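You operate a simulated robot arm through the tools that you are given. There is no shell and no other tool. Be economical: measure what you need, move in short steps, check, and stop when the job is done.

You are at the controls of a simulated robot arm. One attempt, no reset.

JOB
Set the press to the depth on its card and press the blue bezel home.
Fine: turn the depth knob first; shut the slide, hands out of the die, one full stroke, lever up, slide out again; no orange may show.

Only the result counts: the job must be done as asked and must still hold three seconds after the hand-in. Knocking over, shifting, dropping, spilling or breaking anything else fails it.

ROBOT AND FRAMES
A 6-joint arm with a four-finger gripper on a trunk, on a base that drives. Base frame: it is fixed to the floor where the robot stands at the start and does not move with it; the origin is under the middle of the robot, x ahead of it, y to its left, z up; the surface under the hand at the start is at about z = 880. Lengths are in mm, angles in degrees, forces in N, time in s.
With the tool pointing down near the work surface it reaches from about 100 to 920 mm from the robot's upright axis, wherever it stands. Its first joint turns from -166.0 to 166.0 degrees. Places, roughly: grey housing (10x6x5 cm) [300, 0, 900]; hand press [400, 0, 1000]; press slide [300, 0, 900]. Payload 3.43 kg.
The TCP is the grasp point between the finger pads, 30 mm short of the fingertips. In the tool frame z runs along the fingers and y along their closing line. The gripper opens to 120 mm. The gripper's body begins 85 mm behind the TCP.
Orientation is that of the tool frame in the base frame, as a unit quaternion [x, y, z, w]. With the fingers straight down and closing along the base's y, the tool's x points along the base's -x, its y along +y and its z along -z.

CONTROLS
- The arm moves only by the tool send_rows. Its argument "series" is a list of rows, each an object of numbers (a shift or turn left out is 0, a gripper value left out holds the last): "tx", "ty", "tz": the shift along the base's x, y, z in units of 25 mm (1.0 is 25 mm); "ax", "ay", "az": the turn, a rotation vector about the base's x, y, z in units of 6 degrees (1.0 is 6 degrees); "fingers": the opening in per cent of the stroke, from 0 (shut) to 100 (fully open). In form: [{"tx": .., "ty": .., "tz": .., "ax": .., "ay": .., "az": .., "fingers": ..}, ...]. A call has 1 to 20 rows; each row shifts and turns the commanded pose from where the row before left it. A call with a number of a shift or a turn outside -1 to 1 is refused whole. Each row takes 0.2 s and may step no farther than 50 mm and 8.6 degrees from the row before; otherwise, or with a gripper value out of range, the whole call is refused. A pose out of reach is approached as far as the arm can. The call stops where the force on the tool passes 90 N (or 10 N more than at its start, if that is more) or the arm is blocked; 0.2 s more then pass. The fingers move at their own pace and stop on an object; they squeeze with about 40 N. The grip force told is the motor's: it shows also when the fingers shut on nothing. Time passes only in rows, and 0.2 s behind the last, so rows that do not move let the fingers close. It gives the time, the measured TCP pose, the force on the tool (base axes), the opening and the grip force at its end, in the units of the frame above (readings bear some noise), with the torque about the TCP (base axes, N m) and any sound that the robot's microphone picked up, and new pictures: "show" is both (left out), scene, wrist or none.
- Cameras (640 x 400 px; columns grow to the right, rows downward): "scene" is now at [31.9, 160.9, 1577.2]; the picture's right is [-0.56, -0.83, 0.00], its down [-0.49, 0.34, -0.80] and it looks along [0.66, -0.45, -0.60] (base axes); focal length 214 px, centre (320, 200). "wrist" rides on the gripper at [71, -17, -121] in the tool frame; the picture's right is [0.23, 0.97, 0.00], its down [-0.81, 0.19, -0.55] and it looks along [-0.54, 0.13, 0.83] (tool axes); focal length 275 px, centre (320, 200). There is no depth. A picture from a camera that has moved, and an enlarged one, comes with that camera's place and axes in the base frame and with its lens. The place of the scene camera against the robot may be out by one fixed shift of up to 25 mm in any direction.
- lift_body(by): slides the trunk up (or, below 0, down) by that many mm; the arm and the scene camera ride with it, the base frame stays. It gives what a move gives, with no picture.
- steer(legs): drives the robot by 1 to 6 legs, each [ahead, left, turn to the left] in mm, mm and degrees, along the robot's own axes; the way and the turn of a leg run together, so that a leg with both is an arc; at most 1500 mm and 180 degrees a leg. The arm and the cameras ride along, it lands a little off, and it stops where it bumps. It gives what a move gives, and a new picture of the scene camera.
- aim_head(pan, tilt): turns the head with the scene camera to pan (to the left, within 120 degrees either way) and tilt (down, from -29 to 69), counted from straight ahead of the robot. It gives what a move gives, and a new picture of the scene camera.
- close_up(camera, box): a new picture of the part [left, top, right, bottom] of that camera's present view, enlarged. The clock stands still meanwhile.
- close_job(): hands the job in; it is judged then, once.

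Work in short steps. Places have to be worked out from the pictures, the camera data and where the tool is seen: move nearer, look again, correct. Check each grasp and each placing, and mend what went wrong. You have 120 turns and 260 pictures in all, those below and enlarged ones among them. Open the gripper and draw the arm clear of the work before you hand the job in, unless the task says otherwise; then end with one line.

The tools are called by a JSON object that holds its "fn" and its "kwargs". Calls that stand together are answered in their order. send_rows: Moves the arm, as the interface text tells. Its arguments: {"type":"object","properties":{"series":{"type":"array","items":{"type":"object","properties":{"tx":{"type":"number"},"ty":{"type":"number"},"tz":{"type":"number"},"ax":{"type":"number"},"ay":{"type":"number"},"az":{"type":"number"},"fingers":{"type":"number"}}}},"show":{"type":"string","enum":["both","scene","wrist","none"]}},"required":["series"]} The other tools are called the same way: lift_body (by) slides the trunk up or down; steer (legs) drives the base; aim_head (pan, tilt) turns the head that bears the scene camera; close_up (camera, box) takes an enlarged picture of a part of a camera's view; close_job () hands the job in.

At the start:

```text
t: 0.0
tool_pos: [486.7, -218.0, 1495.9]
orientation: [0.0, 1.0, 0.0, 0.0]
ft_force: [0.9, 0.1, 0.2]
moment: [0.0, -0.01, 0.03]
finger_gap: 120.1
gripper_force: 0.0
trunk travel left (down, up): [-150.0, 390.0]
robot x, y, heading: [2.1, -3.9, -0.1]
head pan, tilt: [-34.4, 36.5]
```

scene: 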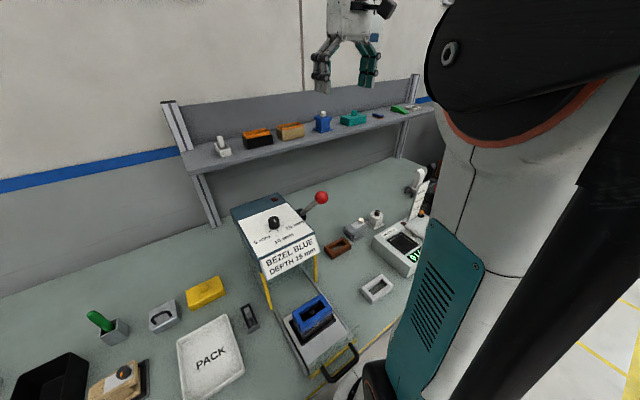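
wrist: 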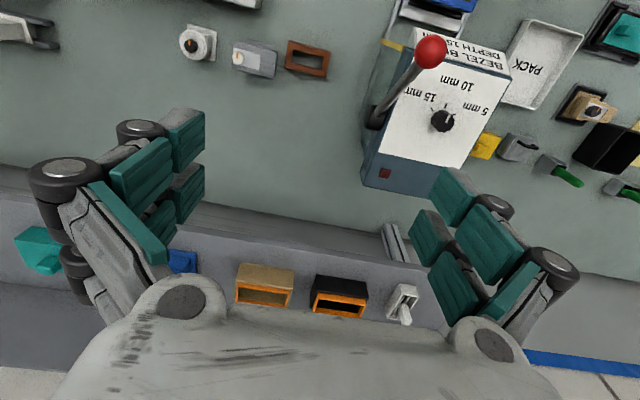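

I'll look closely at the press from both cameras to read the card and the knob.

{"fn": "close_up", "kwargs": {"camera": "scene", "box": [220, 180, 380, 280]}}

{"fn": "close_up", "kwargs": {"camera": "scene", "box": [240, 270, 400, 370]}}

{"fn": "close_up", "kwargs": {"camera": "wrist", "box": [340, 0, 532, 200]}}

```text
4.00 times, centred on (300, 230) of scene
camera zoom: at [31.9, 160.9, 1577.2], right [-0.56, -0.83, 0.0], down [-0.49, 0.34, -0.8], along [0.66, -0.45, -0.6], focal length 858 px, centre (400, 80)
```

zoom: 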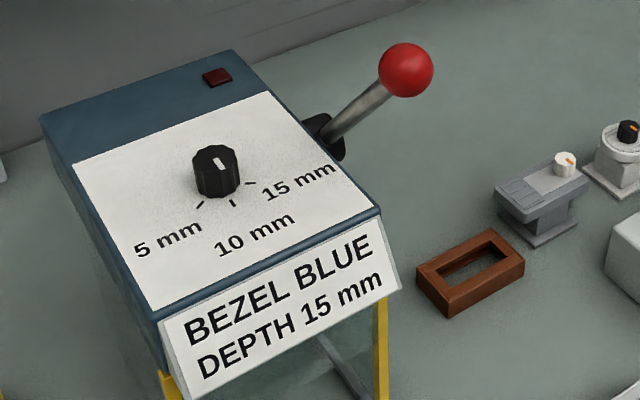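

```text
4.00 times, centred on (320, 320) of scene
camera zoom: at [31.9, 160.9, 1577.2], right [-0.56, -0.83, 0.0], down [-0.49, 0.34, -0.8], along [0.66, -0.45, -0.6], focal length 858 px, centre (320, -280)
```

zoom: 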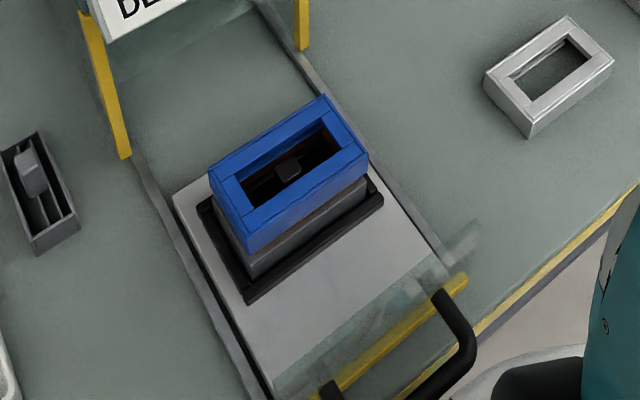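

```text
2.00 times, centred on (436, 100) of wrist
camera zoom: at [415.5, -235.1, 1616.8], right [-0.23, 0.97, 0.0], down [0.81, 0.19, 0.55], along [0.54, 0.13, -0.83], focal length 551 px, centre (88, 400)
```

zoom: 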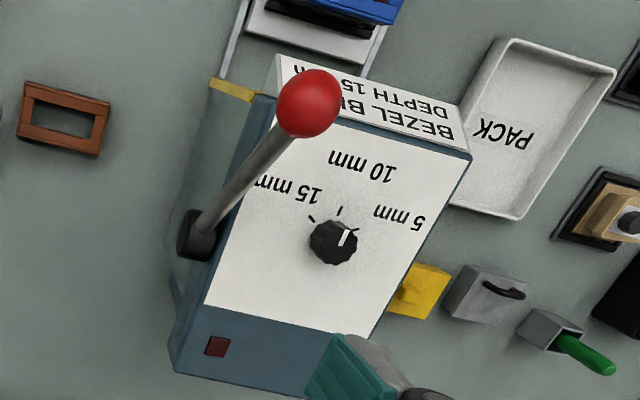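

The card says BEZEL BLUE, DEPTH 15 mm, and the blue bezel already sits on the housing in the slide. I put the knob at about [513, 5, 1140] and the lever ball at about [419, -108, 1250]. I'll bring the wrist camera over the knob.

{"fn": "send_rows", "kwargs": {"series": [{"tx": -0.4, "ty": 1}, {"tx": -0.4, "ty": 1}, {"tx": -0.4, "ty": 1}, {"tx": -0.4, "ty": 1}, {"tx": -0.4, "ty": 1}, {"tx": -0.4, "ty": 1}, {"tx": -0.4, "ty": 1}, {"tx": -0.4, "ty": 1}, {"tz": -1}, {"tz": -1}, {"tz": -1}, {"tz": -1}, {"tz": -1}, {"tz": -1}]}}

```text
t: 3.0
tool_pos: [406.2, -18.4, 1345.9]
orientation: [-0.001, 1.0, 0.0, 0.0]
ft_force: [0.3, 0.0, 0.4]
moment: [-0.01, 0.04, 0.01]
finger_gap: 119.7
gripper_force: 0.0
trunk travel left (down, up): [-150.0, 390.0]
robot x, y, heading: [-3.1, 0.1, -0.1]
head pan, tilt: [-34.4, 36.5]
camera scene: at [-8.6, 127.9, 1579.7], right [-0.93, -0.36, 0.0], down [-0.2, 0.53, -0.82], along [0.29, -0.77, -0.57], focal length 214 px, centre (320, 200)
camera wrist: at [335.8, -35.1, 1466.0], right [-0.23, 0.97, 0.0], down [0.81, 0.19, 0.55], along [0.54, 0.13, -0.83], focal length 275 px, centre (320, 200)
```

scene: 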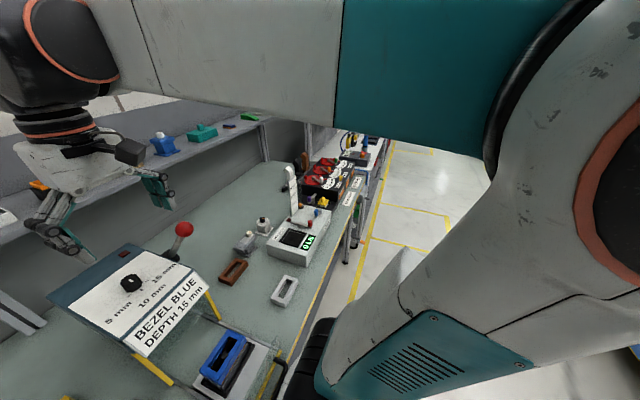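
wrist: 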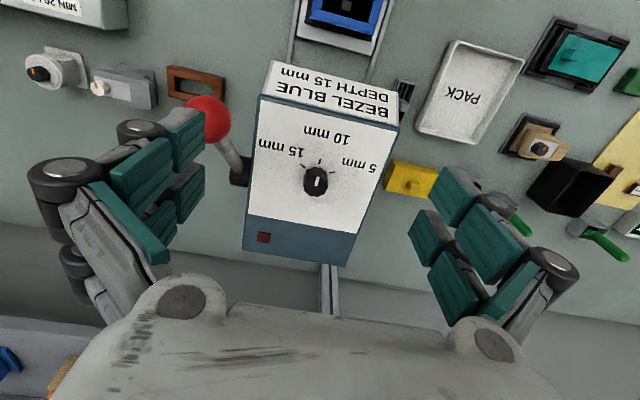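

The knob is in view of the wrist camera, so I'll enlarge it.

{"fn": "close_up", "kwargs": {"camera": "wrist", "box": [240, 60, 400, 270]}}

{"fn": "close_up", "kwargs": {"camera": "wrist", "box": [285, 145, 349, 205]}}

{"fn": "close_up", "kwargs": {"camera": "scene", "box": [40, 220, 240, 345]}}

```text
1.90 times, centred on (320, 165) of wrist
camera zoom: at [335.8, -35.1, 1466.0], right [-0.23, 0.97, 0.0], down [0.81, 0.19, 0.55], along [0.54, 0.13, -0.83], focal length 524 px, centre (320, 267)
```

zoom: 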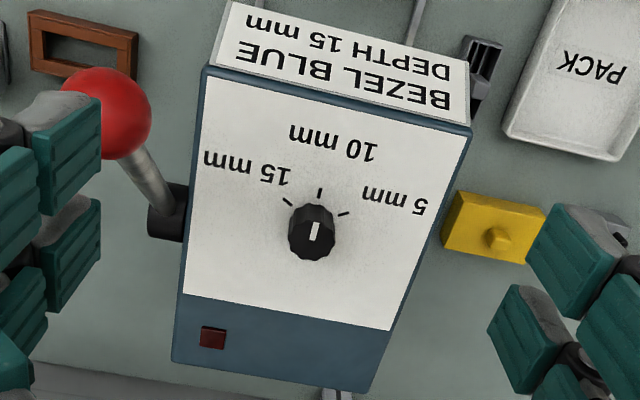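

```text
6.67 times, centred on (317, 175) of wrist
camera zoom: at [335.8, -35.1, 1466.0], right [-0.23, 0.97, 0.0], down [0.81, 0.19, 0.55], along [0.54, 0.13, -0.83], focal length 1835 px, centre (340, 367)
```

zoom: 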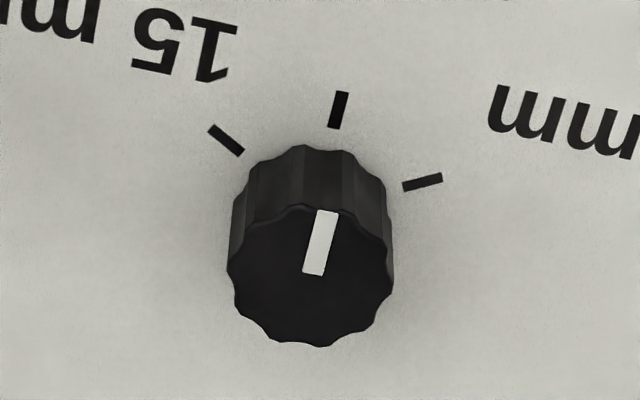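

```text
3.20 times, centred on (140, 282) of scene
camera zoom: at [-8.6, 127.9, 1579.7], right [-0.93, -0.36, 0.0], down [-0.2, 0.53, -0.82], along [0.29, -0.77, -0.57], focal length 686 px, centre (896, -64)
```

zoom: 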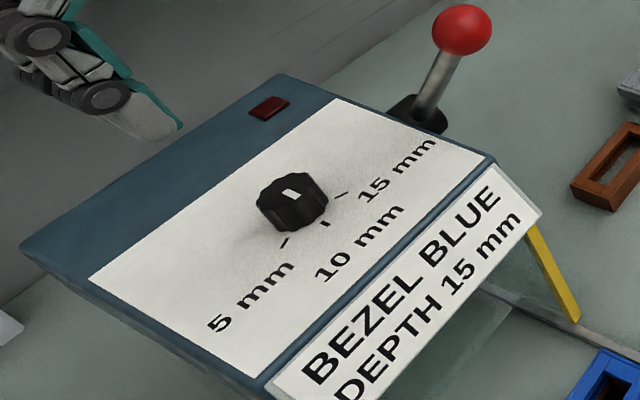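

The pointer is on 10. The 15 tick lies about 60° counter-clockwise from it, seen from above, and the knob axis is at about [514, 2] with its top near z 1160. I'll pre-turn the gripper by -60° and move it above the knob.

{"fn": "send_rows", "kwargs": {"series": [{"tx": 0.43, "ty": 0.08, "az": -1, "fingers": 55}, {"tx": 0.43, "ty": 0.08, "az": -1}, {"tx": 0.43, "ty": 0.08, "az": -1}, {"tx": 0.43, "ty": 0.08, "az": -1}, {"tx": 0.43, "ty": 0.08, "az": -1}, {"tx": 0.43, "ty": 0.08, "az": -1}, {"tx": 0.43, "ty": 0.08, "az": -1}, {"tx": 0.43, "ty": 0.08, "az": -1}, {"tx": 0.43, "ty": 0.08, "az": -1}, {"tx": 0.43, "ty": 0.08, "az": -1}, {"tz": -1}, {"tz": -1}, {"tz": -1}, {"tz": -0.5}]}}

```text
t: 6.0
tool_pos: [514.0, 2.5, 1257.9]
orientation: [0.5, 0.866, 0.0, 0.0]
ft_force: [0.2, 0.2, -0.1]
moment: [0.02, 0.03, -0.03]
finger_gap: 65.9
gripper_force: 0.1
trunk travel left (down, up): [-150.0, 390.0]
robot x, y, heading: [1.3, -2.0, -0.1]
head pan, tilt: [-34.4, 36.5]
camera scene: at [32.1, 157.3, 1583.7], right [-0.59, -0.81, 0.0], down [-0.43, 0.32, -0.85], along [0.68, -0.5, -0.53], focal length 214 px, centre (320, 200)
camera wrist: at [464.4, 55.3, 1379.2], right [0.73, 0.69, 0.0], down [0.57, -0.61, 0.55], along [0.38, -0.4, -0.83], focal length 275 px, centre (320, 200)
```

scene: 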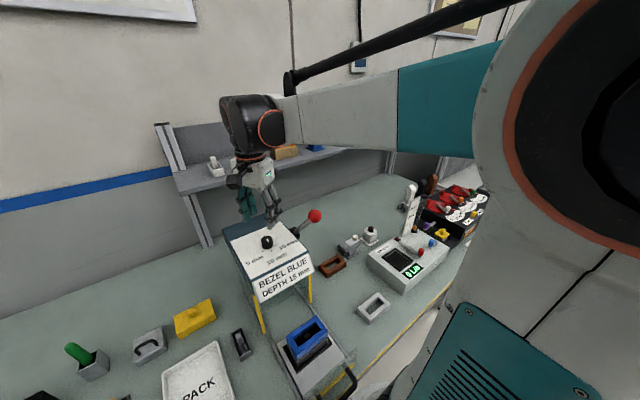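
wrist: 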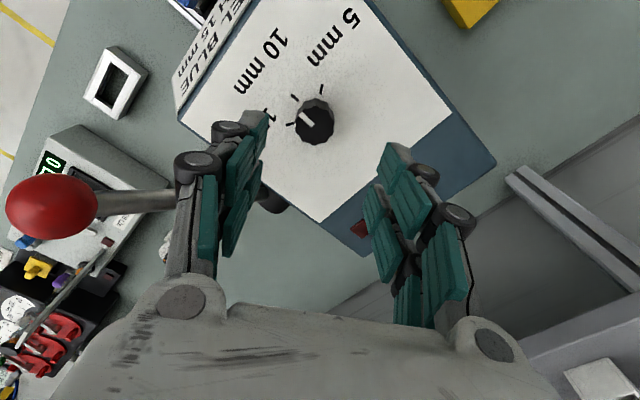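

The gripper is centred over the knob. I'll go down until the tips overlap it by about 15 mm, then close.

{"fn": "send_rows", "kwargs": {"series": [{"tz": -1, "tx": -0.04}, {"tz": -1}, {"tz": -0.8}, {"tz": -0.5}]}}

{"fn": "close_up", "kwargs": {"camera": "wrist", "box": [200, 60, 440, 260]}}

```text
t: 7.0
tool_pos: [513.6, 2.2, 1175.0]
orientation: [0.5, 0.866, 0.0, 0.001]
ft_force: [-0.4, 0.6, 0.2]
moment: [0.0, 0.02, -0.03]
finger_gap: 65.7
gripper_force: 0.1
trunk travel left (down, up): [-150.0, 390.0]
robot x, y, heading: [-3.6, 1.6, -0.1]
head pan, tilt: [-34.4, 36.5]
camera scene: at [32.1, 161.0, 1577.1], right [-0.56, -0.83, 0.0], down [-0.49, 0.34, -0.8], along [0.66, -0.45, -0.6], focal length 214 px, centre (320, 200)
camera wrist: at [463.6, 55.5, 1296.8], right [0.73, 0.69, 0.0], down [0.57, -0.61, 0.55], along [0.38, -0.4, -0.83], focal length 275 px, centre (320, 200)
```

scene: 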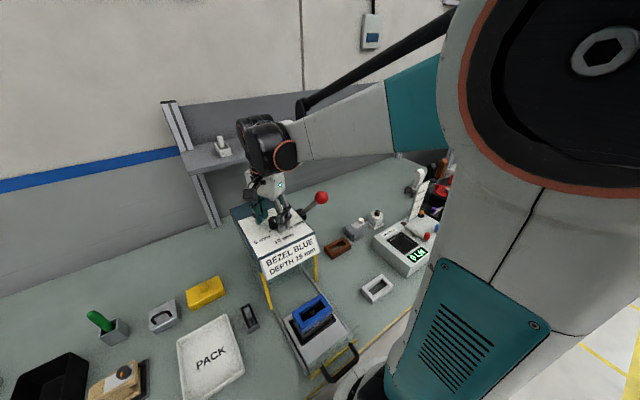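
wrist: 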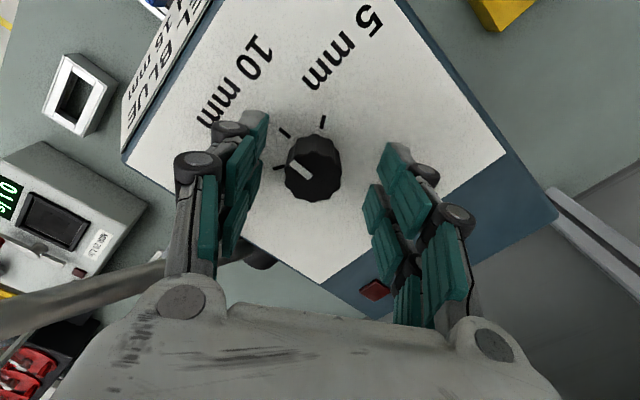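

```text
2.00 times, centred on (320, 160) of wrist
camera zoom: at [463.6, 55.5, 1296.8], right [0.73, 0.69, 0.0], down [0.57, -0.61, 0.55], along [0.38, -0.4, -0.83], focal length 551 px, centre (320, 280)
```

zoom: 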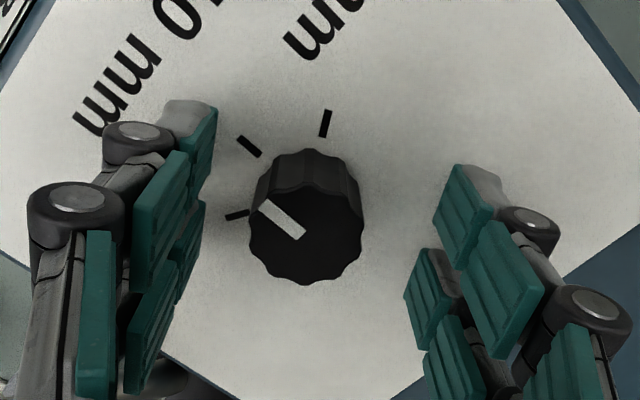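

The knob axis is about 5 mm to -y of the TCP. I'll shift, lower a little, close on the knob and check.

{"fn": "send_rows", "kwargs": {"series": [{"ty": -0.2}, {"tz": -0.2}, {"fingers": 0}, {}, {}], "show": "wrist"}}

{"fn": "close_up", "kwargs": {"camera": "wrist", "box": [200, 60, 440, 260]}}

```text
t: 8.2
tool_pos: [512.8, -3.5, 1170.3]
orientation: [0.5, 0.866, 0.0, 0.0]
ft_force: [-7.3, -4.6, -5.8]
moment: [-0.2, 0.26, 0.06]
finger_gap: 31.5
gripper_force: 45.6
trunk travel left (down, up): [-150.0, 390.0]
robot x, y, heading: [-5.3, -2.6, 0.0]
head pan, tilt: [-34.4, 36.5]
camera wrist: at [462.6, 49.6, 1291.8], right [0.73, 0.69, 0.0], down [0.57, -0.61, 0.55], along [0.38, -0.4, -0.83], focal length 275 px, centre (320, 200)
```

wrist: 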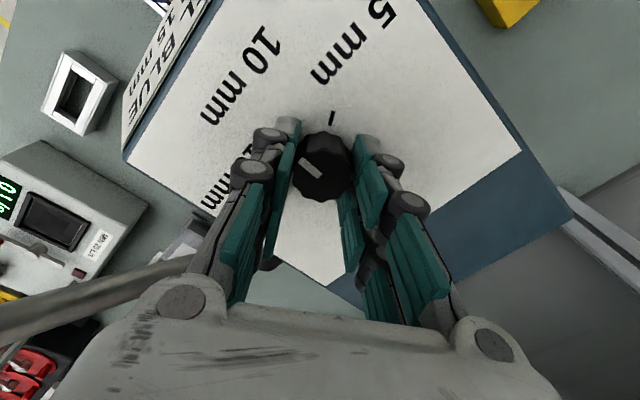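

```text
2.00 times, centred on (320, 160) of wrist
camera zoom: at [462.6, 49.6, 1291.8], right [0.73, 0.69, 0.0], down [0.57, -0.61, 0.55], along [0.38, -0.4, -0.83], focal length 551 px, centre (320, 280)
```

zoom: 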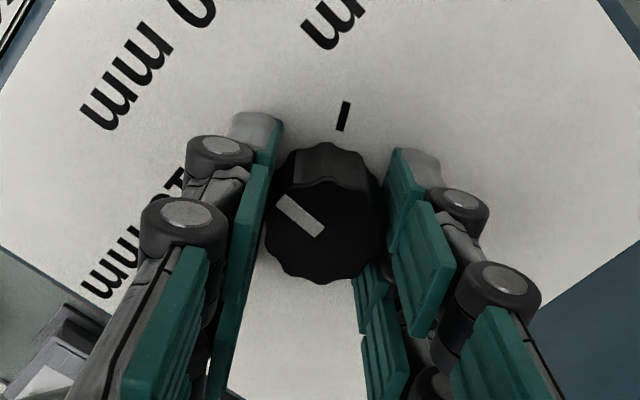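

The knob is gripped at 31.5 mm. I'll turn it the first 30°.

{"fn": "send_rows", "kwargs": {"series": [{"az": 1}, {"az": 1}, {"az": 1}, {"az": 1}, {"az": 1}], "show": "wrist"}}

{"fn": "close_up", "kwargs": {"camera": "wrist", "box": [200, 60, 440, 260]}}

```text
t: 9.4
tool_pos: [514.4, -3.5, 1170.4]
orientation: [0.257, 0.966, 0.0, 0.0]
ft_force: [3.2, 4.5, 1.1]
moment: [0.41, 0.25, 0.01]
finger_gap: 31.2
gripper_force: 44.4
trunk travel left (down, up): [-150.0, 390.0]
robot x, y, heading: [0.4, 1.6, 0.1]
head pan, tilt: [-34.4, 36.5]
camera wrist: at [444.3, 18.8, 1291.8], right [0.29, 0.96, 0.0], down [0.8, -0.24, 0.55], along [0.53, -0.16, -0.83], focal length 275 px, centre (320, 200)
```

wrist: 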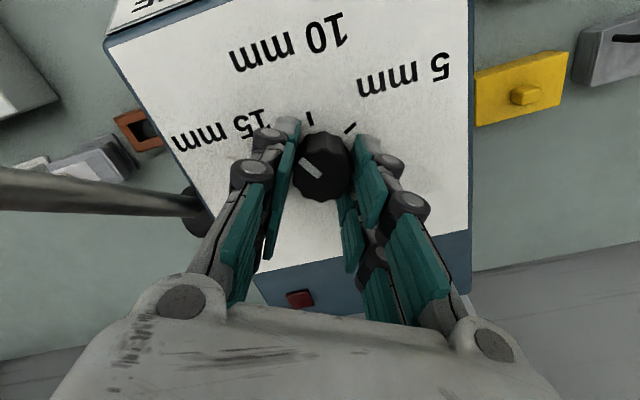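

```text
2.00 times, centred on (320, 160) of wrist
camera zoom: at [444.3, 18.8, 1291.8], right [0.29, 0.96, 0.0], down [0.8, -0.24, 0.55], along [0.53, -0.16, -0.83], focal length 551 px, centre (320, 280)
```

zoom: 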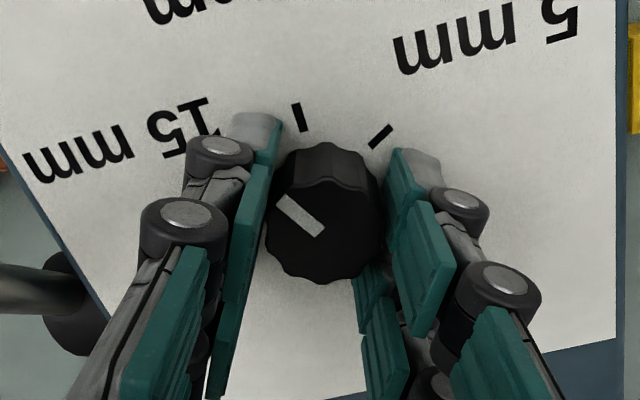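

The knob turns with the gripper, so I'll turn the remaining 30°.

{"fn": "send_rows", "kwargs": {"series": [{"az": 1}, {"az": 1}, {"az": 1}, {"az": 1}, {"az": 1}], "show": "wrist"}}

{"fn": "close_up", "kwargs": {"camera": "wrist", "box": [200, 60, 440, 260]}}

```text
t: 10.6
tool_pos: [515.3, 0.1, 1171.8]
orientation: [-0.002, 1.0, 0.0, 0.001]
ft_force: [15.7, 23.1, 19.4]
moment: [0.69, -0.56, -0.55]
finger_gap: 31.7
gripper_force: 45.0
trunk travel left (down, up): [-150.0, 390.0]
robot x, y, heading: [-0.7, 0.5, 0.2]
head pan, tilt: [-34.4, 36.5]
camera wrist: at [443.9, -16.7, 1291.7], right [-0.23, 0.97, 0.0], down [0.81, 0.19, 0.55], along [0.54, 0.13, -0.83], focal length 275 px, centre (320, 200)
```

wrist: 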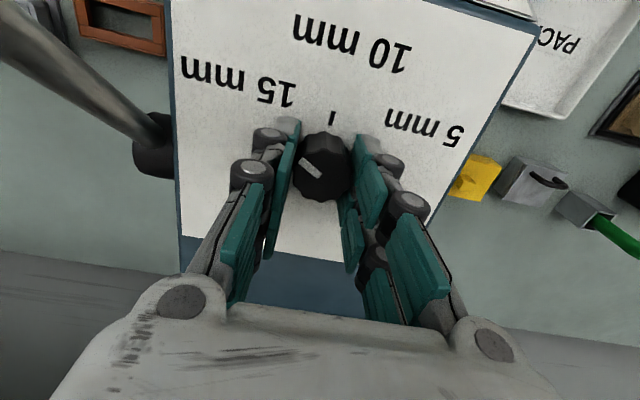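

```text
2.00 times, centred on (320, 160) of wrist
camera zoom: at [443.9, -16.7, 1291.7], right [-0.23, 0.97, 0.0], down [0.81, 0.19, 0.55], along [0.54, 0.13, -0.83], focal length 551 px, centre (320, 280)
```

zoom: 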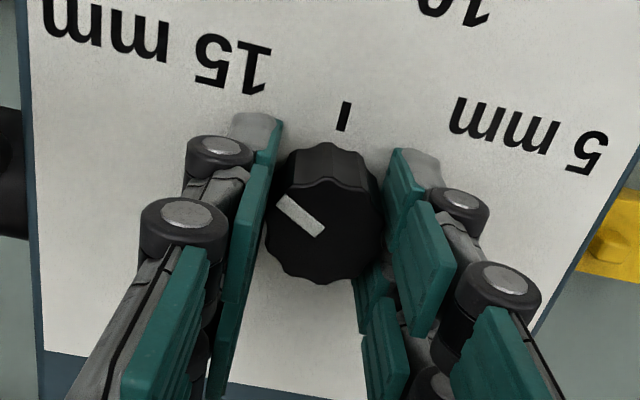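

The turn now meets some resistance, which may be the end stop or a detent. I'll open, rise and check the pointer.

{"fn": "send_rows", "kwargs": {"series": [{"fingers": 50}, {}, {"tz": 1}, {"tz": 1}, {"tz": 1}], "show": "wrist"}}

{"fn": "close_up", "kwargs": {"camera": "wrist", "box": [260, 70, 380, 170]}}

```text
t: 11.8
tool_pos: [514.0, -3.2, 1245.2]
orientation: [0.0, 1.0, 0.0, 0.0]
ft_force: [0.2, 0.5, 1.1]
moment: [-0.01, 0.01, 0.0]
finger_gap: 59.8
gripper_force: 0.1
trunk travel left (down, up): [-150.0, 390.0]
robot x, y, heading: [-1.6, 3.9, -0.3]
head pan, tilt: [-34.4, 36.5]
camera wrist: at [442.5, -20.6, 1367.4], right [-0.23, 0.97, 0.0], down [0.81, 0.19, 0.55], along [0.54, 0.13, -0.83], focal length 275 px, centre (320, 200)
```

wrist: 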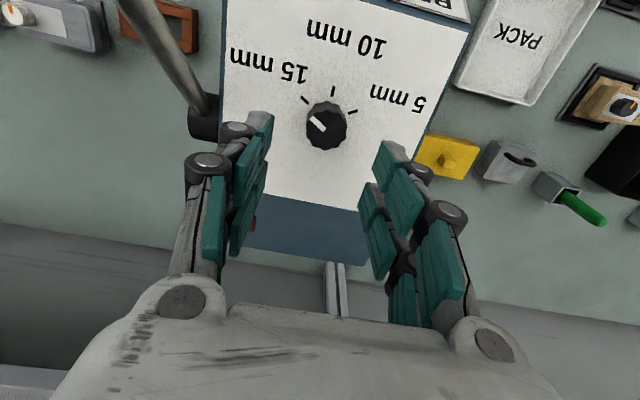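

```text
4.00 times, centred on (320, 120) of wrist
camera zoom: at [442.5, -20.6, 1367.4], right [-0.23, 0.97, 0.0], down [0.81, 0.19, 0.55], along [0.54, 0.13, -0.83], focal length 1101 px, centre (320, 520)
```

zoom: 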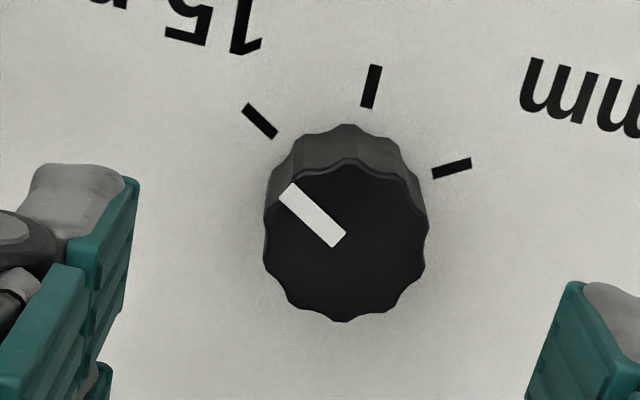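

The knob reads 15. I'll look at the slide and handle with the scene camera.

{"fn": "send_rows", "kwargs": {"series": [{"tz": 1, "tx": -0.2}, {"tz": 1}, {"tz": 1}, {"tz": 0.6}], "show": "scene"}}

{"fn": "aim_head", "kwargs": {"pan": -20, "tilt": 60}}

```text
t: 12.8
tool_pos: [508.8, -5.2, 1335.7]
orientation: [0.001, 1.0, 0.001, 0.0]
ft_force: [0.9, -0.6, 0.3]
moment: [-0.03, -0.02, -0.02]
finger_gap: 59.7
gripper_force: 0.1
trunk travel left (down, up): [-150.0, 390.0]
robot x, y, heading: [1.8, 3.6, -0.1]
head pan, tilt: [-34.4, 36.5]
camera scene: at [23.6, 149.5, 1579.7], right [-0.69, -0.73, 0.0], down [-0.42, 0.39, -0.82], along [0.6, -0.56, -0.57], focal length 214 px, centre (320, 200)
```

scene: 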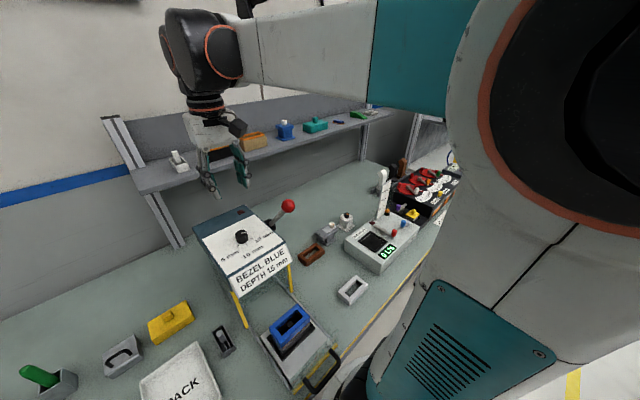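

```text
t: 13.7
tool_pos: [508.8, -4.6, 1334.9]
orientation: [0.0, 1.0, 0.0, 0.0]
ft_force: [-0.8, -0.2, 0.1]
moment: [0.04, -0.02, -0.02]
finger_gap: 59.7
gripper_force: 0.1
trunk travel left (down, up): [-150.0, 390.0]
robot x, y, heading: [-3.6, 0.7, 0.1]
head pan, tilt: [-20.0, 60.0]
camera scene: at [23.9, 149.7, 1579.5], right [-0.69, -0.73, 0.0], down [-0.42, 0.39, -0.82], along [0.6, -0.56, -0.57], focal length 214 px, centre (320, 200)
```

scene: 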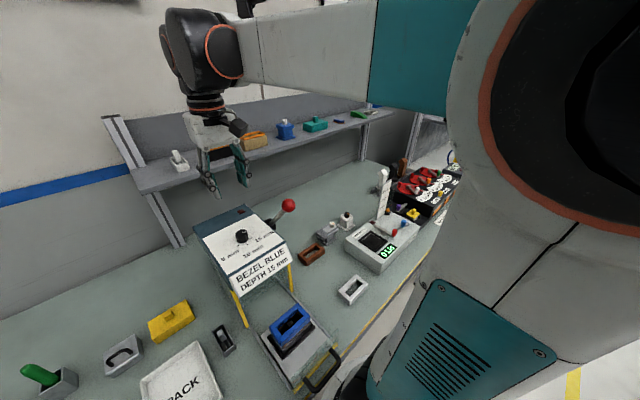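

The head reports new angles but the picture hardly changed. I'll take close-ups of the slide and handle from here.

{"fn": "close_up", "kwargs": {"camera": "scene", "box": [224, 280, 384, 400]}}

{"fn": "close_up", "kwargs": {"camera": "scene", "box": [180, 190, 340, 310]}}

```text
3.33 times, centred on (304, 340) of scene
camera zoom: at [23.9, 149.7, 1579.5], right [-0.69, -0.73, 0.0], down [-0.42, 0.39, -0.82], along [0.6, -0.56, -0.57], focal length 715 px, centre (373, -267)
```

zoom: 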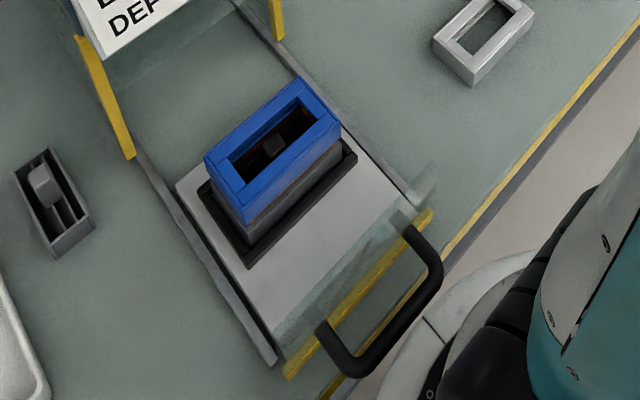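

```text
3.33 times, centred on (260, 250) of scene
camera zoom: at [23.9, 149.7, 1579.5], right [-0.69, -0.73, 0.0], down [-0.42, 0.39, -0.82], along [0.6, -0.56, -0.57], focal length 715 px, centre (520, 33)
```

zoom: 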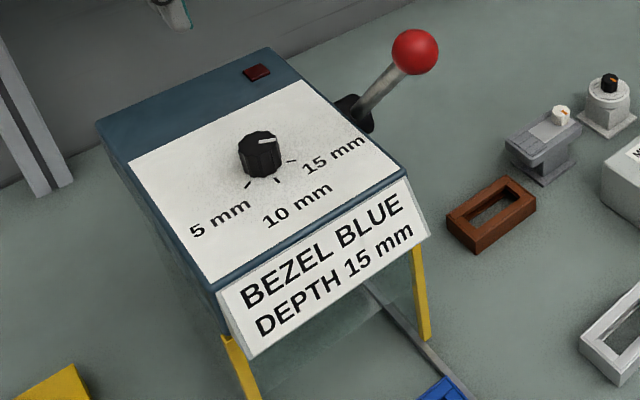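

I put the handle bar at about [155, 0, ~910], close to the robot. I'll back the base 200 mm for better reach and view. The tips at about z 1305 clear the lever ball.

{"fn": "steer", "kwargs": {"legs": [[-200, 0, 0]]}}

```text
t: 15.3
tool_pos: [308.0, -6.1, 1336.2]
orientation: [0.001, 1.0, 0.0, 0.0]
ft_force: [-0.8, 0.4, 0.5]
moment: [-0.01, 0.0, 0.0]
finger_gap: 59.6
gripper_force: 0.1
trunk travel left (down, up): [-150.0, 390.0]
robot x, y, heading: [-197.9, 2.4, -0.1]
head pan, tilt: [-20.0, 60.0]
camera scene: at [-175.4, 149.8, 1579.3], right [-0.69, -0.72, 0.0], down [-0.42, 0.4, -0.82], along [0.59, -0.57, -0.57], focal length 214 px, centre (320, 200)
```

scene: 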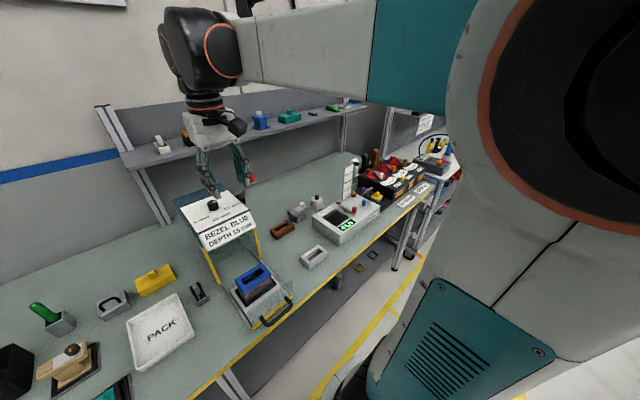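

I'll turn the gripper 90° so it closes along x, and move it above the handle to look.

{"fn": "send_rows", "kwargs": {"series": [{"tx": -0.42, "az": -1, "tz": -0.5}, {"tx": -0.42, "az": -1, "tz": -0.5}, {"tx": -0.42, "az": -1, "tz": -0.5}, {"tx": -0.42, "az": -1, "tz": -0.5}, {"tx": -0.42, "az": -1, "tz": -0.5}, {"tx": -0.42, "az": -1, "tz": -0.5}, {"tx": -0.42, "az": -1, "tz": -0.5}, {"tx": -0.42, "az": -1, "tz": -0.5}, {"tx": -0.42, "az": -1, "tz": -0.5}, {"tx": -0.42, "az": -1, "tz": -0.5}, {"tx": -0.42, "az": -1, "tz": -0.5}, {"tx": -0.42, "az": -1, "tz": -0.5}, {"tx": -0.42, "az": -1, "tz": -0.5}, {"tx": -0.42, "az": -1, "tz": -0.5}, {"tx": -0.42, "az": -1, "tz": -0.5}]}}

```text
t: 18.5
tool_pos: [152.2, -6.0, 1147.8]
orientation: [0.709, 0.705, 0.0, -0.001]
ft_force: [0.1, 0.0, -0.7]
moment: [0.04, -0.01, 0.03]
finger_gap: 60.1
gripper_force: 0.0
trunk travel left (down, up): [-150.0, 390.0]
robot x, y, heading: [-200.4, -0.8, -0.3]
head pan, tilt: [-20.0, 60.0]
camera scene: at [-226.8, 134.2, 1558.1], right [-0.99, -0.15, 0.0], down [-0.11, 0.75, -0.65], along [0.1, -0.64, -0.76], focal length 214 px, centre (320, 200)
camera wrist: at [135.8, 66.1, 1269.3], right [0.97, 0.23, 0.0], down [0.19, -0.81, 0.55], along [0.12, -0.54, -0.83], focal length 275 px, centre (320, 200)
```

scene: 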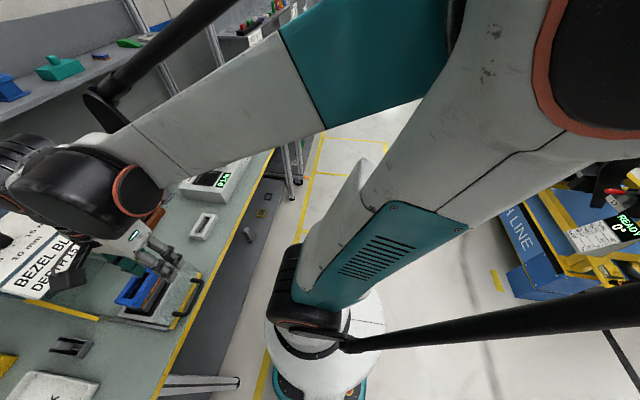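
wrist: 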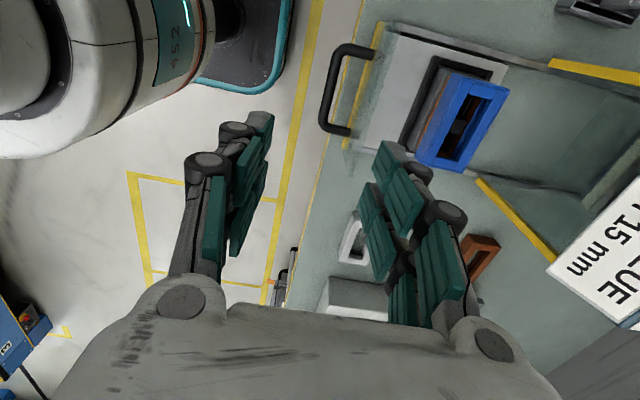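

The handle shows at about [161, -6]. I'll go down to z ≈ 1000 and look again to fix its height.

{"fn": "send_rows", "kwargs": {"series": [{"tz": -1, "tx": 0.06}, {"tz": -1, "tx": 0.06}, {"tz": -1, "tx": 0.06}, {"tz": -1, "tx": 0.06}, {"tz": -1, "tx": 0.06}, {"tz": -0.8}]}}

{"fn": "close_up", "kwargs": {"camera": "wrist", "box": [240, 20, 560, 220]}}

```text
t: 19.9
tool_pos: [161.0, -6.5, 1002.3]
orientation: [0.709, 0.705, 0.0, 0.0]
ft_force: [-1.5, -1.1, 0.5]
moment: [0.01, 0.01, -0.01]
finger_gap: 60.0
gripper_force: 0.2
trunk travel left (down, up): [-150.0, 390.0]
robot x, y, heading: [-202.9, -0.3, -0.1]
head pan, tilt: [-20.0, 60.0]
camera scene: at [-160.2, 172.8, 1575.2], right [-0.44, -0.9, 0.0], down [-0.55, 0.27, -0.79], along [0.71, -0.35, -0.61], focal length 214 px, centre (320, 200)
camera wrist: at [144.4, 65.2, 1123.2], right [0.97, 0.23, 0.0], down [0.19, -0.81, 0.55], along [0.12, -0.54, -0.83], focal length 275 px, centre (320, 200)
```

scene: 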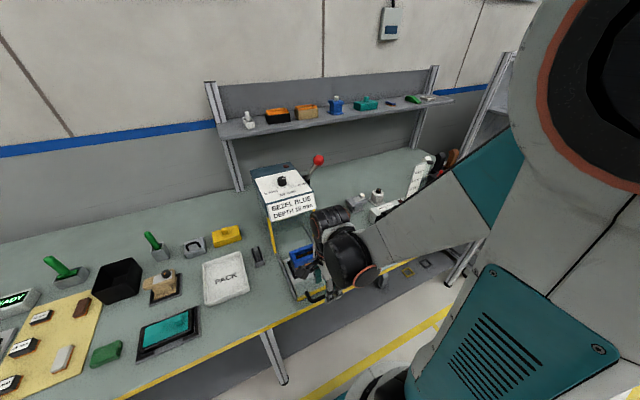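
wrist: 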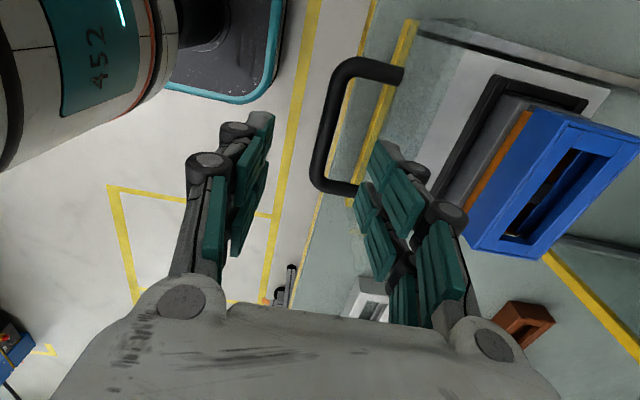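

```text
2.00 times, centred on (400, 120) of wrist
camera zoom: at [144.4, 65.2, 1123.2], right [0.97, 0.23, 0.0], down [0.19, -0.81, 0.55], along [0.12, -0.54, -0.83], focal length 551 px, centre (160, 360)
```

zoom: 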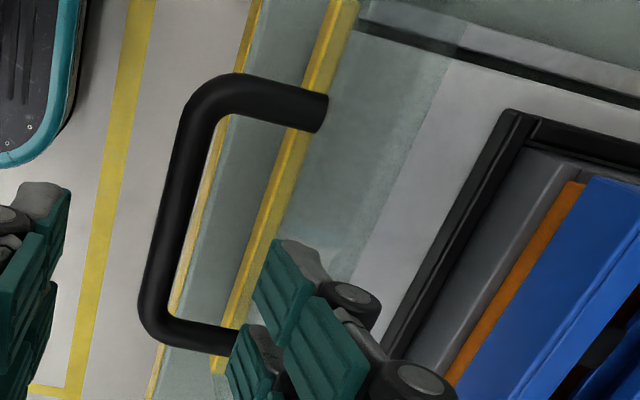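

The handle bar is at about [163, -4, 921], roughly 16 mm thick, with the clear guard panel about 30 mm behind it. I'll pitch the tool 45° so the fingers straddle the bar from the front without touching the panel.

{"fn": "send_rows", "kwargs": {"series": [{"tx": -0.28, "tz": -0.1, "ay": -0.94, "fingers": 38}, {"tx": -0.28, "tz": -0.1, "ay": -0.94}, {"tx": -0.28, "tz": -0.1, "ay": -0.94}, {"tx": -0.28, "tz": -0.1, "ay": -0.94}, {"tx": -0.28, "tz": -0.1, "ay": -0.94}, {"tx": -0.28, "tz": -0.1, "ay": -0.94}, {"tx": -0.28, "tz": -0.1, "ay": -0.94}, {"tx": -0.28, "tz": -0.1, "ay": -0.94}]}}

{"fn": "close_up", "kwargs": {"camera": "wrist", "box": [180, 0, 500, 200]}}

```text
t: 21.6
tool_pos: [183.1, -10.4, 1038.3]
orientation: [0.664, 0.661, 0.248, 0.247]
ft_force: [-0.6, 0.4, -0.1]
moment: [-0.05, 0.0, -0.02]
finger_gap: 45.7
gripper_force: 0.0
out of reach, approached as far as the arm can: row 6, 7, 8
trunk travel left (down, up): [-150.0, 390.0]
robot x, y, heading: [-197.5, 2.3, 0.0]
head pan, tilt: [-20.0, 60.0]
stopped in row 8: the arm was blocked; the commanded pose is now the measured one
camera scene: at [-199.7, 133.0, 1575.3], right [-0.9, -0.44, 0.0], down [-0.27, 0.55, -0.79], along [0.35, -0.71, -0.61], focal length 214 px, centre (320, 200)
camera wrist: at [91.4, 61.8, 1119.1], right [0.74, 0.23, 0.64], down [-0.22, -0.81, 0.54], along [0.64, -0.54, -0.55], focal length 275 px, centre (320, 200)
```

scene: 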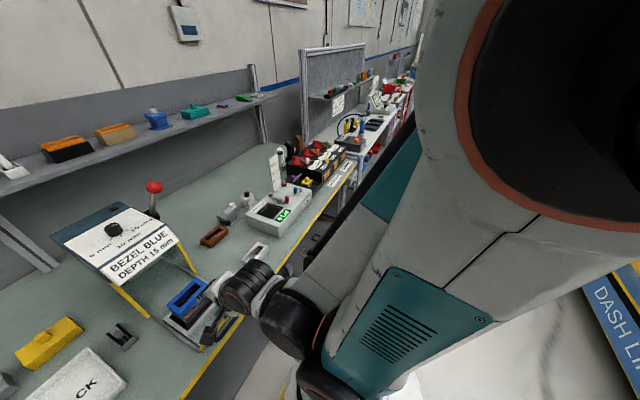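
wrist: 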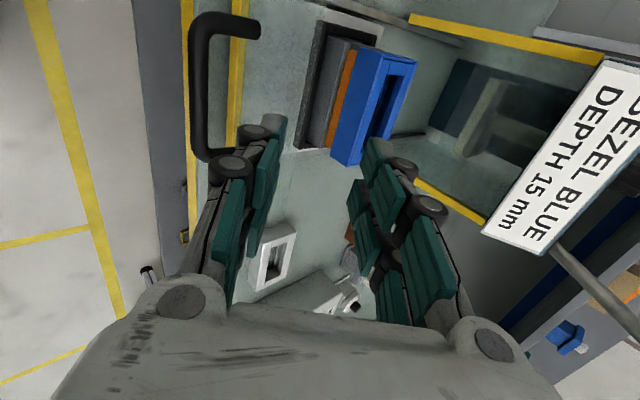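

```text
2.00 times, centred on (340, 100) of wrist
camera zoom: at [91.4, 61.8, 1119.1], right [0.74, 0.23, 0.64], down [-0.22, -0.81, 0.54], along [0.64, -0.54, -0.55], focal length 551 px, centre (280, 400)
```

zoom: 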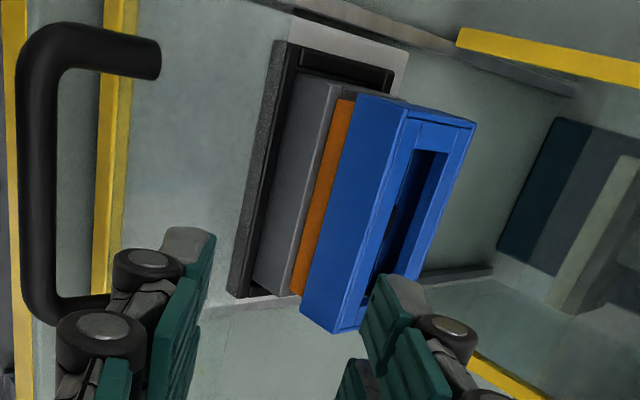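

The arm runs out of reach this close in with the tool pitched. I'll back the base another 200 mm.

{"fn": "steer", "kwargs": {"legs": [[-200, 0, 0]]}}

```text
t: 23.2
tool_pos: [-19.7, -9.4, 1038.6]
orientation: [0.664, 0.661, 0.247, 0.247]
ft_force: [0.4, 0.4, 0.4]
moment: [-0.02, -0.01, -0.01]
finger_gap: 45.5
gripper_force: 0.0
trunk travel left (down, up): [-150.0, 390.0]
robot x, y, heading: [-397.8, -1.0, -0.3]
head pan, tilt: [-20.0, 60.0]
camera scene: at [-401.1, 133.5, 1575.3], right [-0.9, -0.44, 0.0], down [-0.27, 0.55, -0.79], along [0.35, -0.71, -0.61], focal length 214 px, centre (320, 200)
```

scene: 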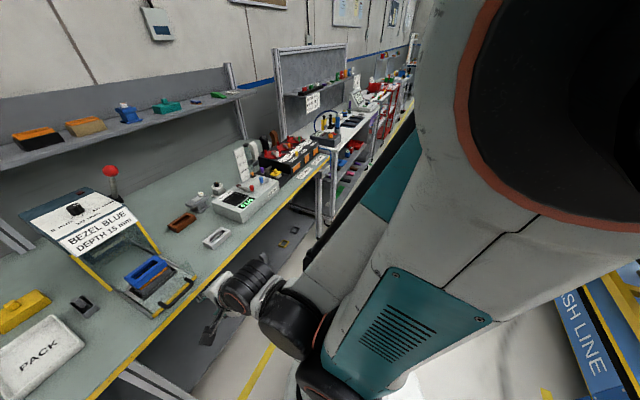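

I'll move forward to a stand-off in front of the handle.

{"fn": "send_rows", "kwargs": {"series": [{"tx": 0.8, "ty": 0.04, "ay": -0.35}, {"tx": 0.8, "ty": 0.04, "ay": -0.35, "tz": -0.1}, {"tx": 0.8, "ty": 0.04, "tz": -0.5}, {"tx": 0.8, "ty": 0.04, "tz": -0.5}, {"tx": 0.8, "tz": -0.5}, {"tx": 0.8, "tz": -0.5}]}}

{"fn": "close_up", "kwargs": {"camera": "wrist", "box": [180, 0, 500, 200]}}

```text
t: 24.6
tool_pos: [108.9, -6.1, 1016.0]
orientation: [0.655, 0.652, 0.271, 0.27]
ft_force: [0.3, 0.5, -0.4]
moment: [0.01, 0.03, 0.01]
finger_gap: 45.7
gripper_force: 0.1
out of reach, approached as far as the arm can: row 3, 4, 5, 6
trunk travel left (down, up): [-150.0, 390.0]
robot x, y, heading: [-395.8, 0.8, -0.1]
head pan, tilt: [-20.0, 60.0]
camera scene: at [-375.7, 188.3, 1545.2], right [-0.35, -0.94, 0.0], down [-0.81, 0.3, -0.5], along [0.47, -0.17, -0.87], focal length 214 px, centre (320, 200)
camera wrist: at [11.5, 65.9, 1091.1], right [0.69, 0.23, 0.69], down [-0.26, -0.81, 0.52], along [0.68, -0.54, -0.5], focal length 275 px, centre (320, 200)
```

scene: 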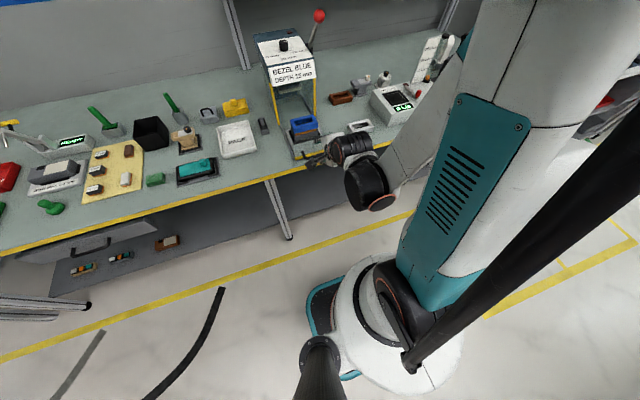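
wrist: 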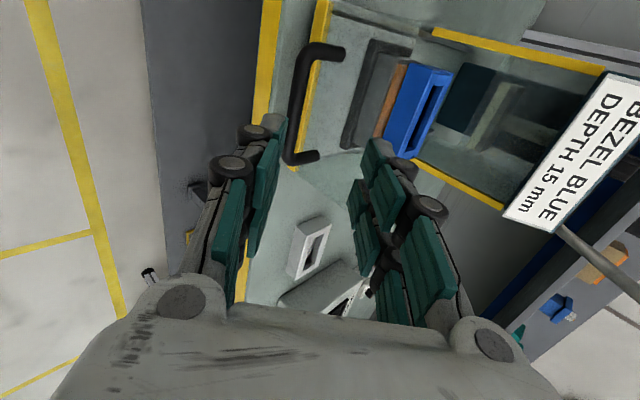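

```text
2.00 times, centred on (340, 100) of wrist
camera zoom: at [11.5, 65.9, 1091.1], right [0.69, 0.23, 0.69], down [-0.26, -0.81, 0.52], along [0.68, -0.54, -0.5], focal length 551 px, centre (280, 400)
```

zoom: 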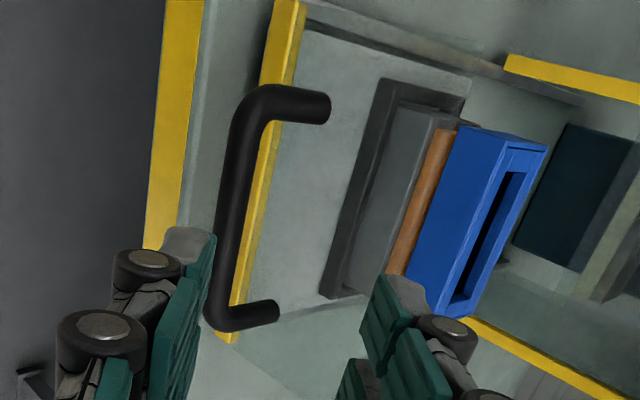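

The bar refines to z ≈ 932. The arm's low limit binds here, so I'll raise the arm a bit and lower the trunk to gain room.

{"fn": "send_rows", "kwargs": {"series": [{"tz": 1}, {"tz": 1}, {"tz": 1}, {"tz": 0.8}], "show": "none"}}

{"fn": "lift_body", "kwargs": {"by": -95}}

```text
t: 25.6
tool_pos: [107.9, -5.7, 1113.1]
orientation: [0.654, 0.652, 0.271, 0.27]
ft_force: [-0.5, 0.3, -0.2]
moment: [0.01, 0.01, -0.03]
finger_gap: 45.5
gripper_force: 0.0
trunk travel left (down, up): [-150.0, 390.0]
robot x, y, heading: [-400.7, 1.8, -0.2]
head pan, tilt: [-20.0, 60.0]
```

```text
t: 26.9
tool_pos: [107.7, -5.0, 1016.5]
orientation: [0.655, 0.652, 0.271, 0.271]
ft_force: [-0.1, 0.0, -0.5]
moment: [0.02, -0.01, 0.0]
finger_gap: 45.5
gripper_force: 0.0
trunk travel left (down, up): [-55.0, 485.0]
robot x, y, heading: [-398.2, 1.5, -0.4]
head pan, tilt: [-20.0, 60.0]
```

Now to the stand-off just in front of the bar.

{"fn": "send_rows", "kwargs": {"series": [{"tx": 0.2, "tz": -0.8}, {"tx": 0.2, "tz": -0.8}], "show": "wrist"}}

{"fn": "close_up", "kwargs": {"camera": "wrist", "box": [180, 40, 500, 240]}}

```text
t: 27.4
tool_pos: [118.2, -6.2, 976.5]
orientation: [0.655, 0.651, 0.272, 0.27]
ft_force: [-0.2, -0.5, 0.5]
moment: [0.01, -0.01, 0.02]
finger_gap: 45.6
gripper_force: 0.1
trunk travel left (down, up): [-55.0, 485.0]
robot x, y, heading: [-399.8, -0.0, -0.2]
head pan, tilt: [-20.0, 60.0]
camera wrist: at [22.0, 65.9, 1050.9], right [0.69, 0.23, 0.69], down [-0.26, -0.81, 0.52], along [0.68, -0.54, -0.5], focal length 275 px, centre (320, 200)
```

wrist: 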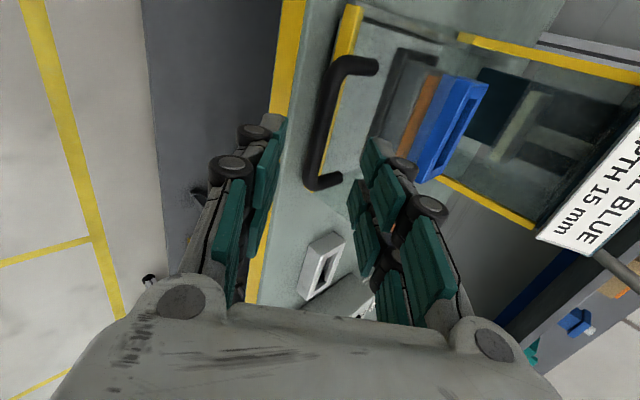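

```text
2.00 times, centred on (340, 140) of wrist
camera zoom: at [22.0, 65.9, 1050.9], right [0.69, 0.23, 0.69], down [-0.26, -0.81, 0.52], along [0.68, -0.54, -0.5], focal length 551 px, centre (280, 320)
```

zoom: 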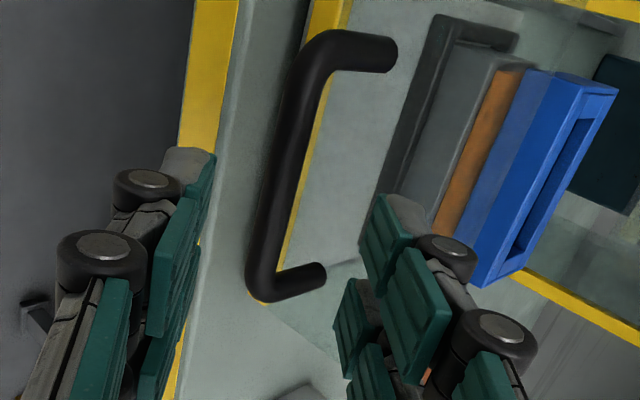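

The bar sits right on the approach line. I'll advance about 52 mm and close on it.

{"fn": "send_rows", "kwargs": {"series": [{"tx": 0.5, "tz": -0.5, "ty": 0.1}, {"tx": 0.5, "tz": -0.5, "ty": 0.1}, {"tx": 0.47, "tz": -0.47}, {"fingers": 0}, {}, {}], "show": "wrist"}}

```text
t: 28.9
tool_pos: [154.7, -0.5, 939.7]
orientation: [0.654, 0.652, 0.271, 0.271]
ft_force: [-2.5, 0.6, -20.9]
moment: [-0.5, 0.22, 0.28]
finger_gap: 11.0
gripper_force: 44.9
trunk travel left (down, up): [-55.0, 485.0]
robot x, y, heading: [-401.3, 1.4, -0.2]
head pan, tilt: [-20.0, 60.0]
camera wrist: at [58.7, 70.7, 1014.0], right [0.69, 0.23, 0.69], down [-0.26, -0.81, 0.52], along [0.68, -0.54, -0.5], focal length 275 px, centre (320, 200)
```

wrist: 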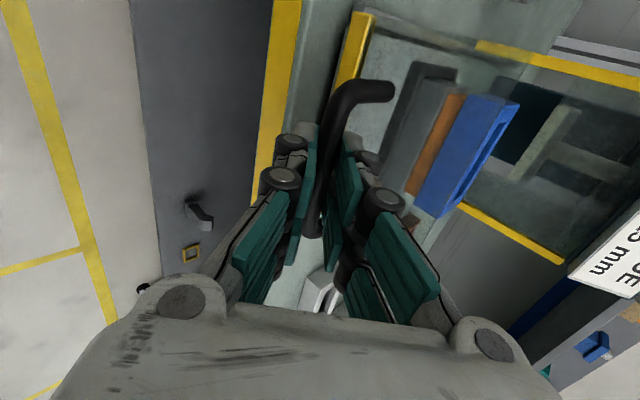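

The handle is gripped. I'll push the slide in by a first 100 mm.

{"fn": "send_rows", "kwargs": {"series": [{"tx": 0.2}, {"tx": 0.4}, {"tx": 0.5}, {"tx": 0.5}, {"tx": 0.5}, {"tx": 0.5}, {"tx": 0.5}, {"tx": 0.5}, {"tx": 0.4}]}}

```text
t: 30.9
tool_pos: [255.6, -1.2, 940.1]
orientation: [0.654, 0.652, 0.271, 0.271]
ft_force: [1.9, -9.9, -13.0]
moment: [-1.29, 0.08, -0.49]
finger_gap: 11.2
gripper_force: 44.3
trunk travel left (down, up): [-55.0, 485.0]
robot x, y, heading: [-398.4, 1.1, -0.7]
head pan, tilt: [-20.0, 60.0]
camera scene: at [-374.8, 187.4, 1450.3], right [-0.35, -0.94, 0.0], down [-0.81, 0.3, -0.5], along [0.47, -0.17, -0.87], focal length 214 px, centre (320, 200)
camera wrist: at [159.1, 70.8, 1013.8], right [0.69, 0.23, 0.69], down [-0.26, -0.81, 0.52], along [0.68, -0.54, -0.5], focal length 275 px, centre (320, 200)
```

scene: 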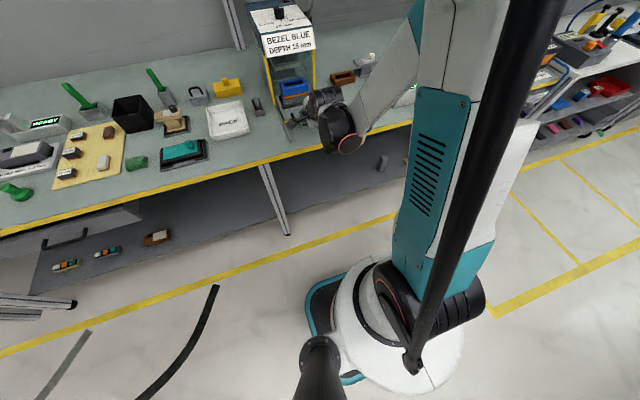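
wrist: 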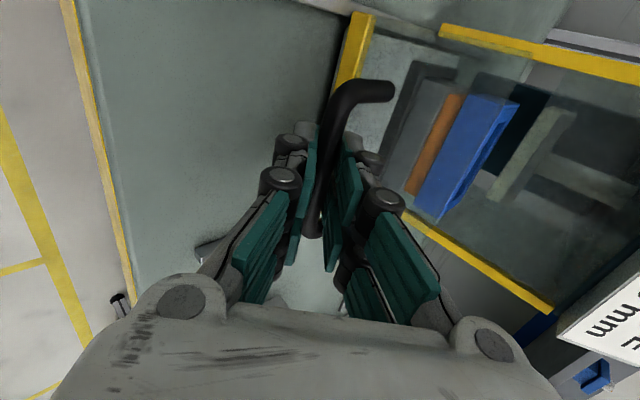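

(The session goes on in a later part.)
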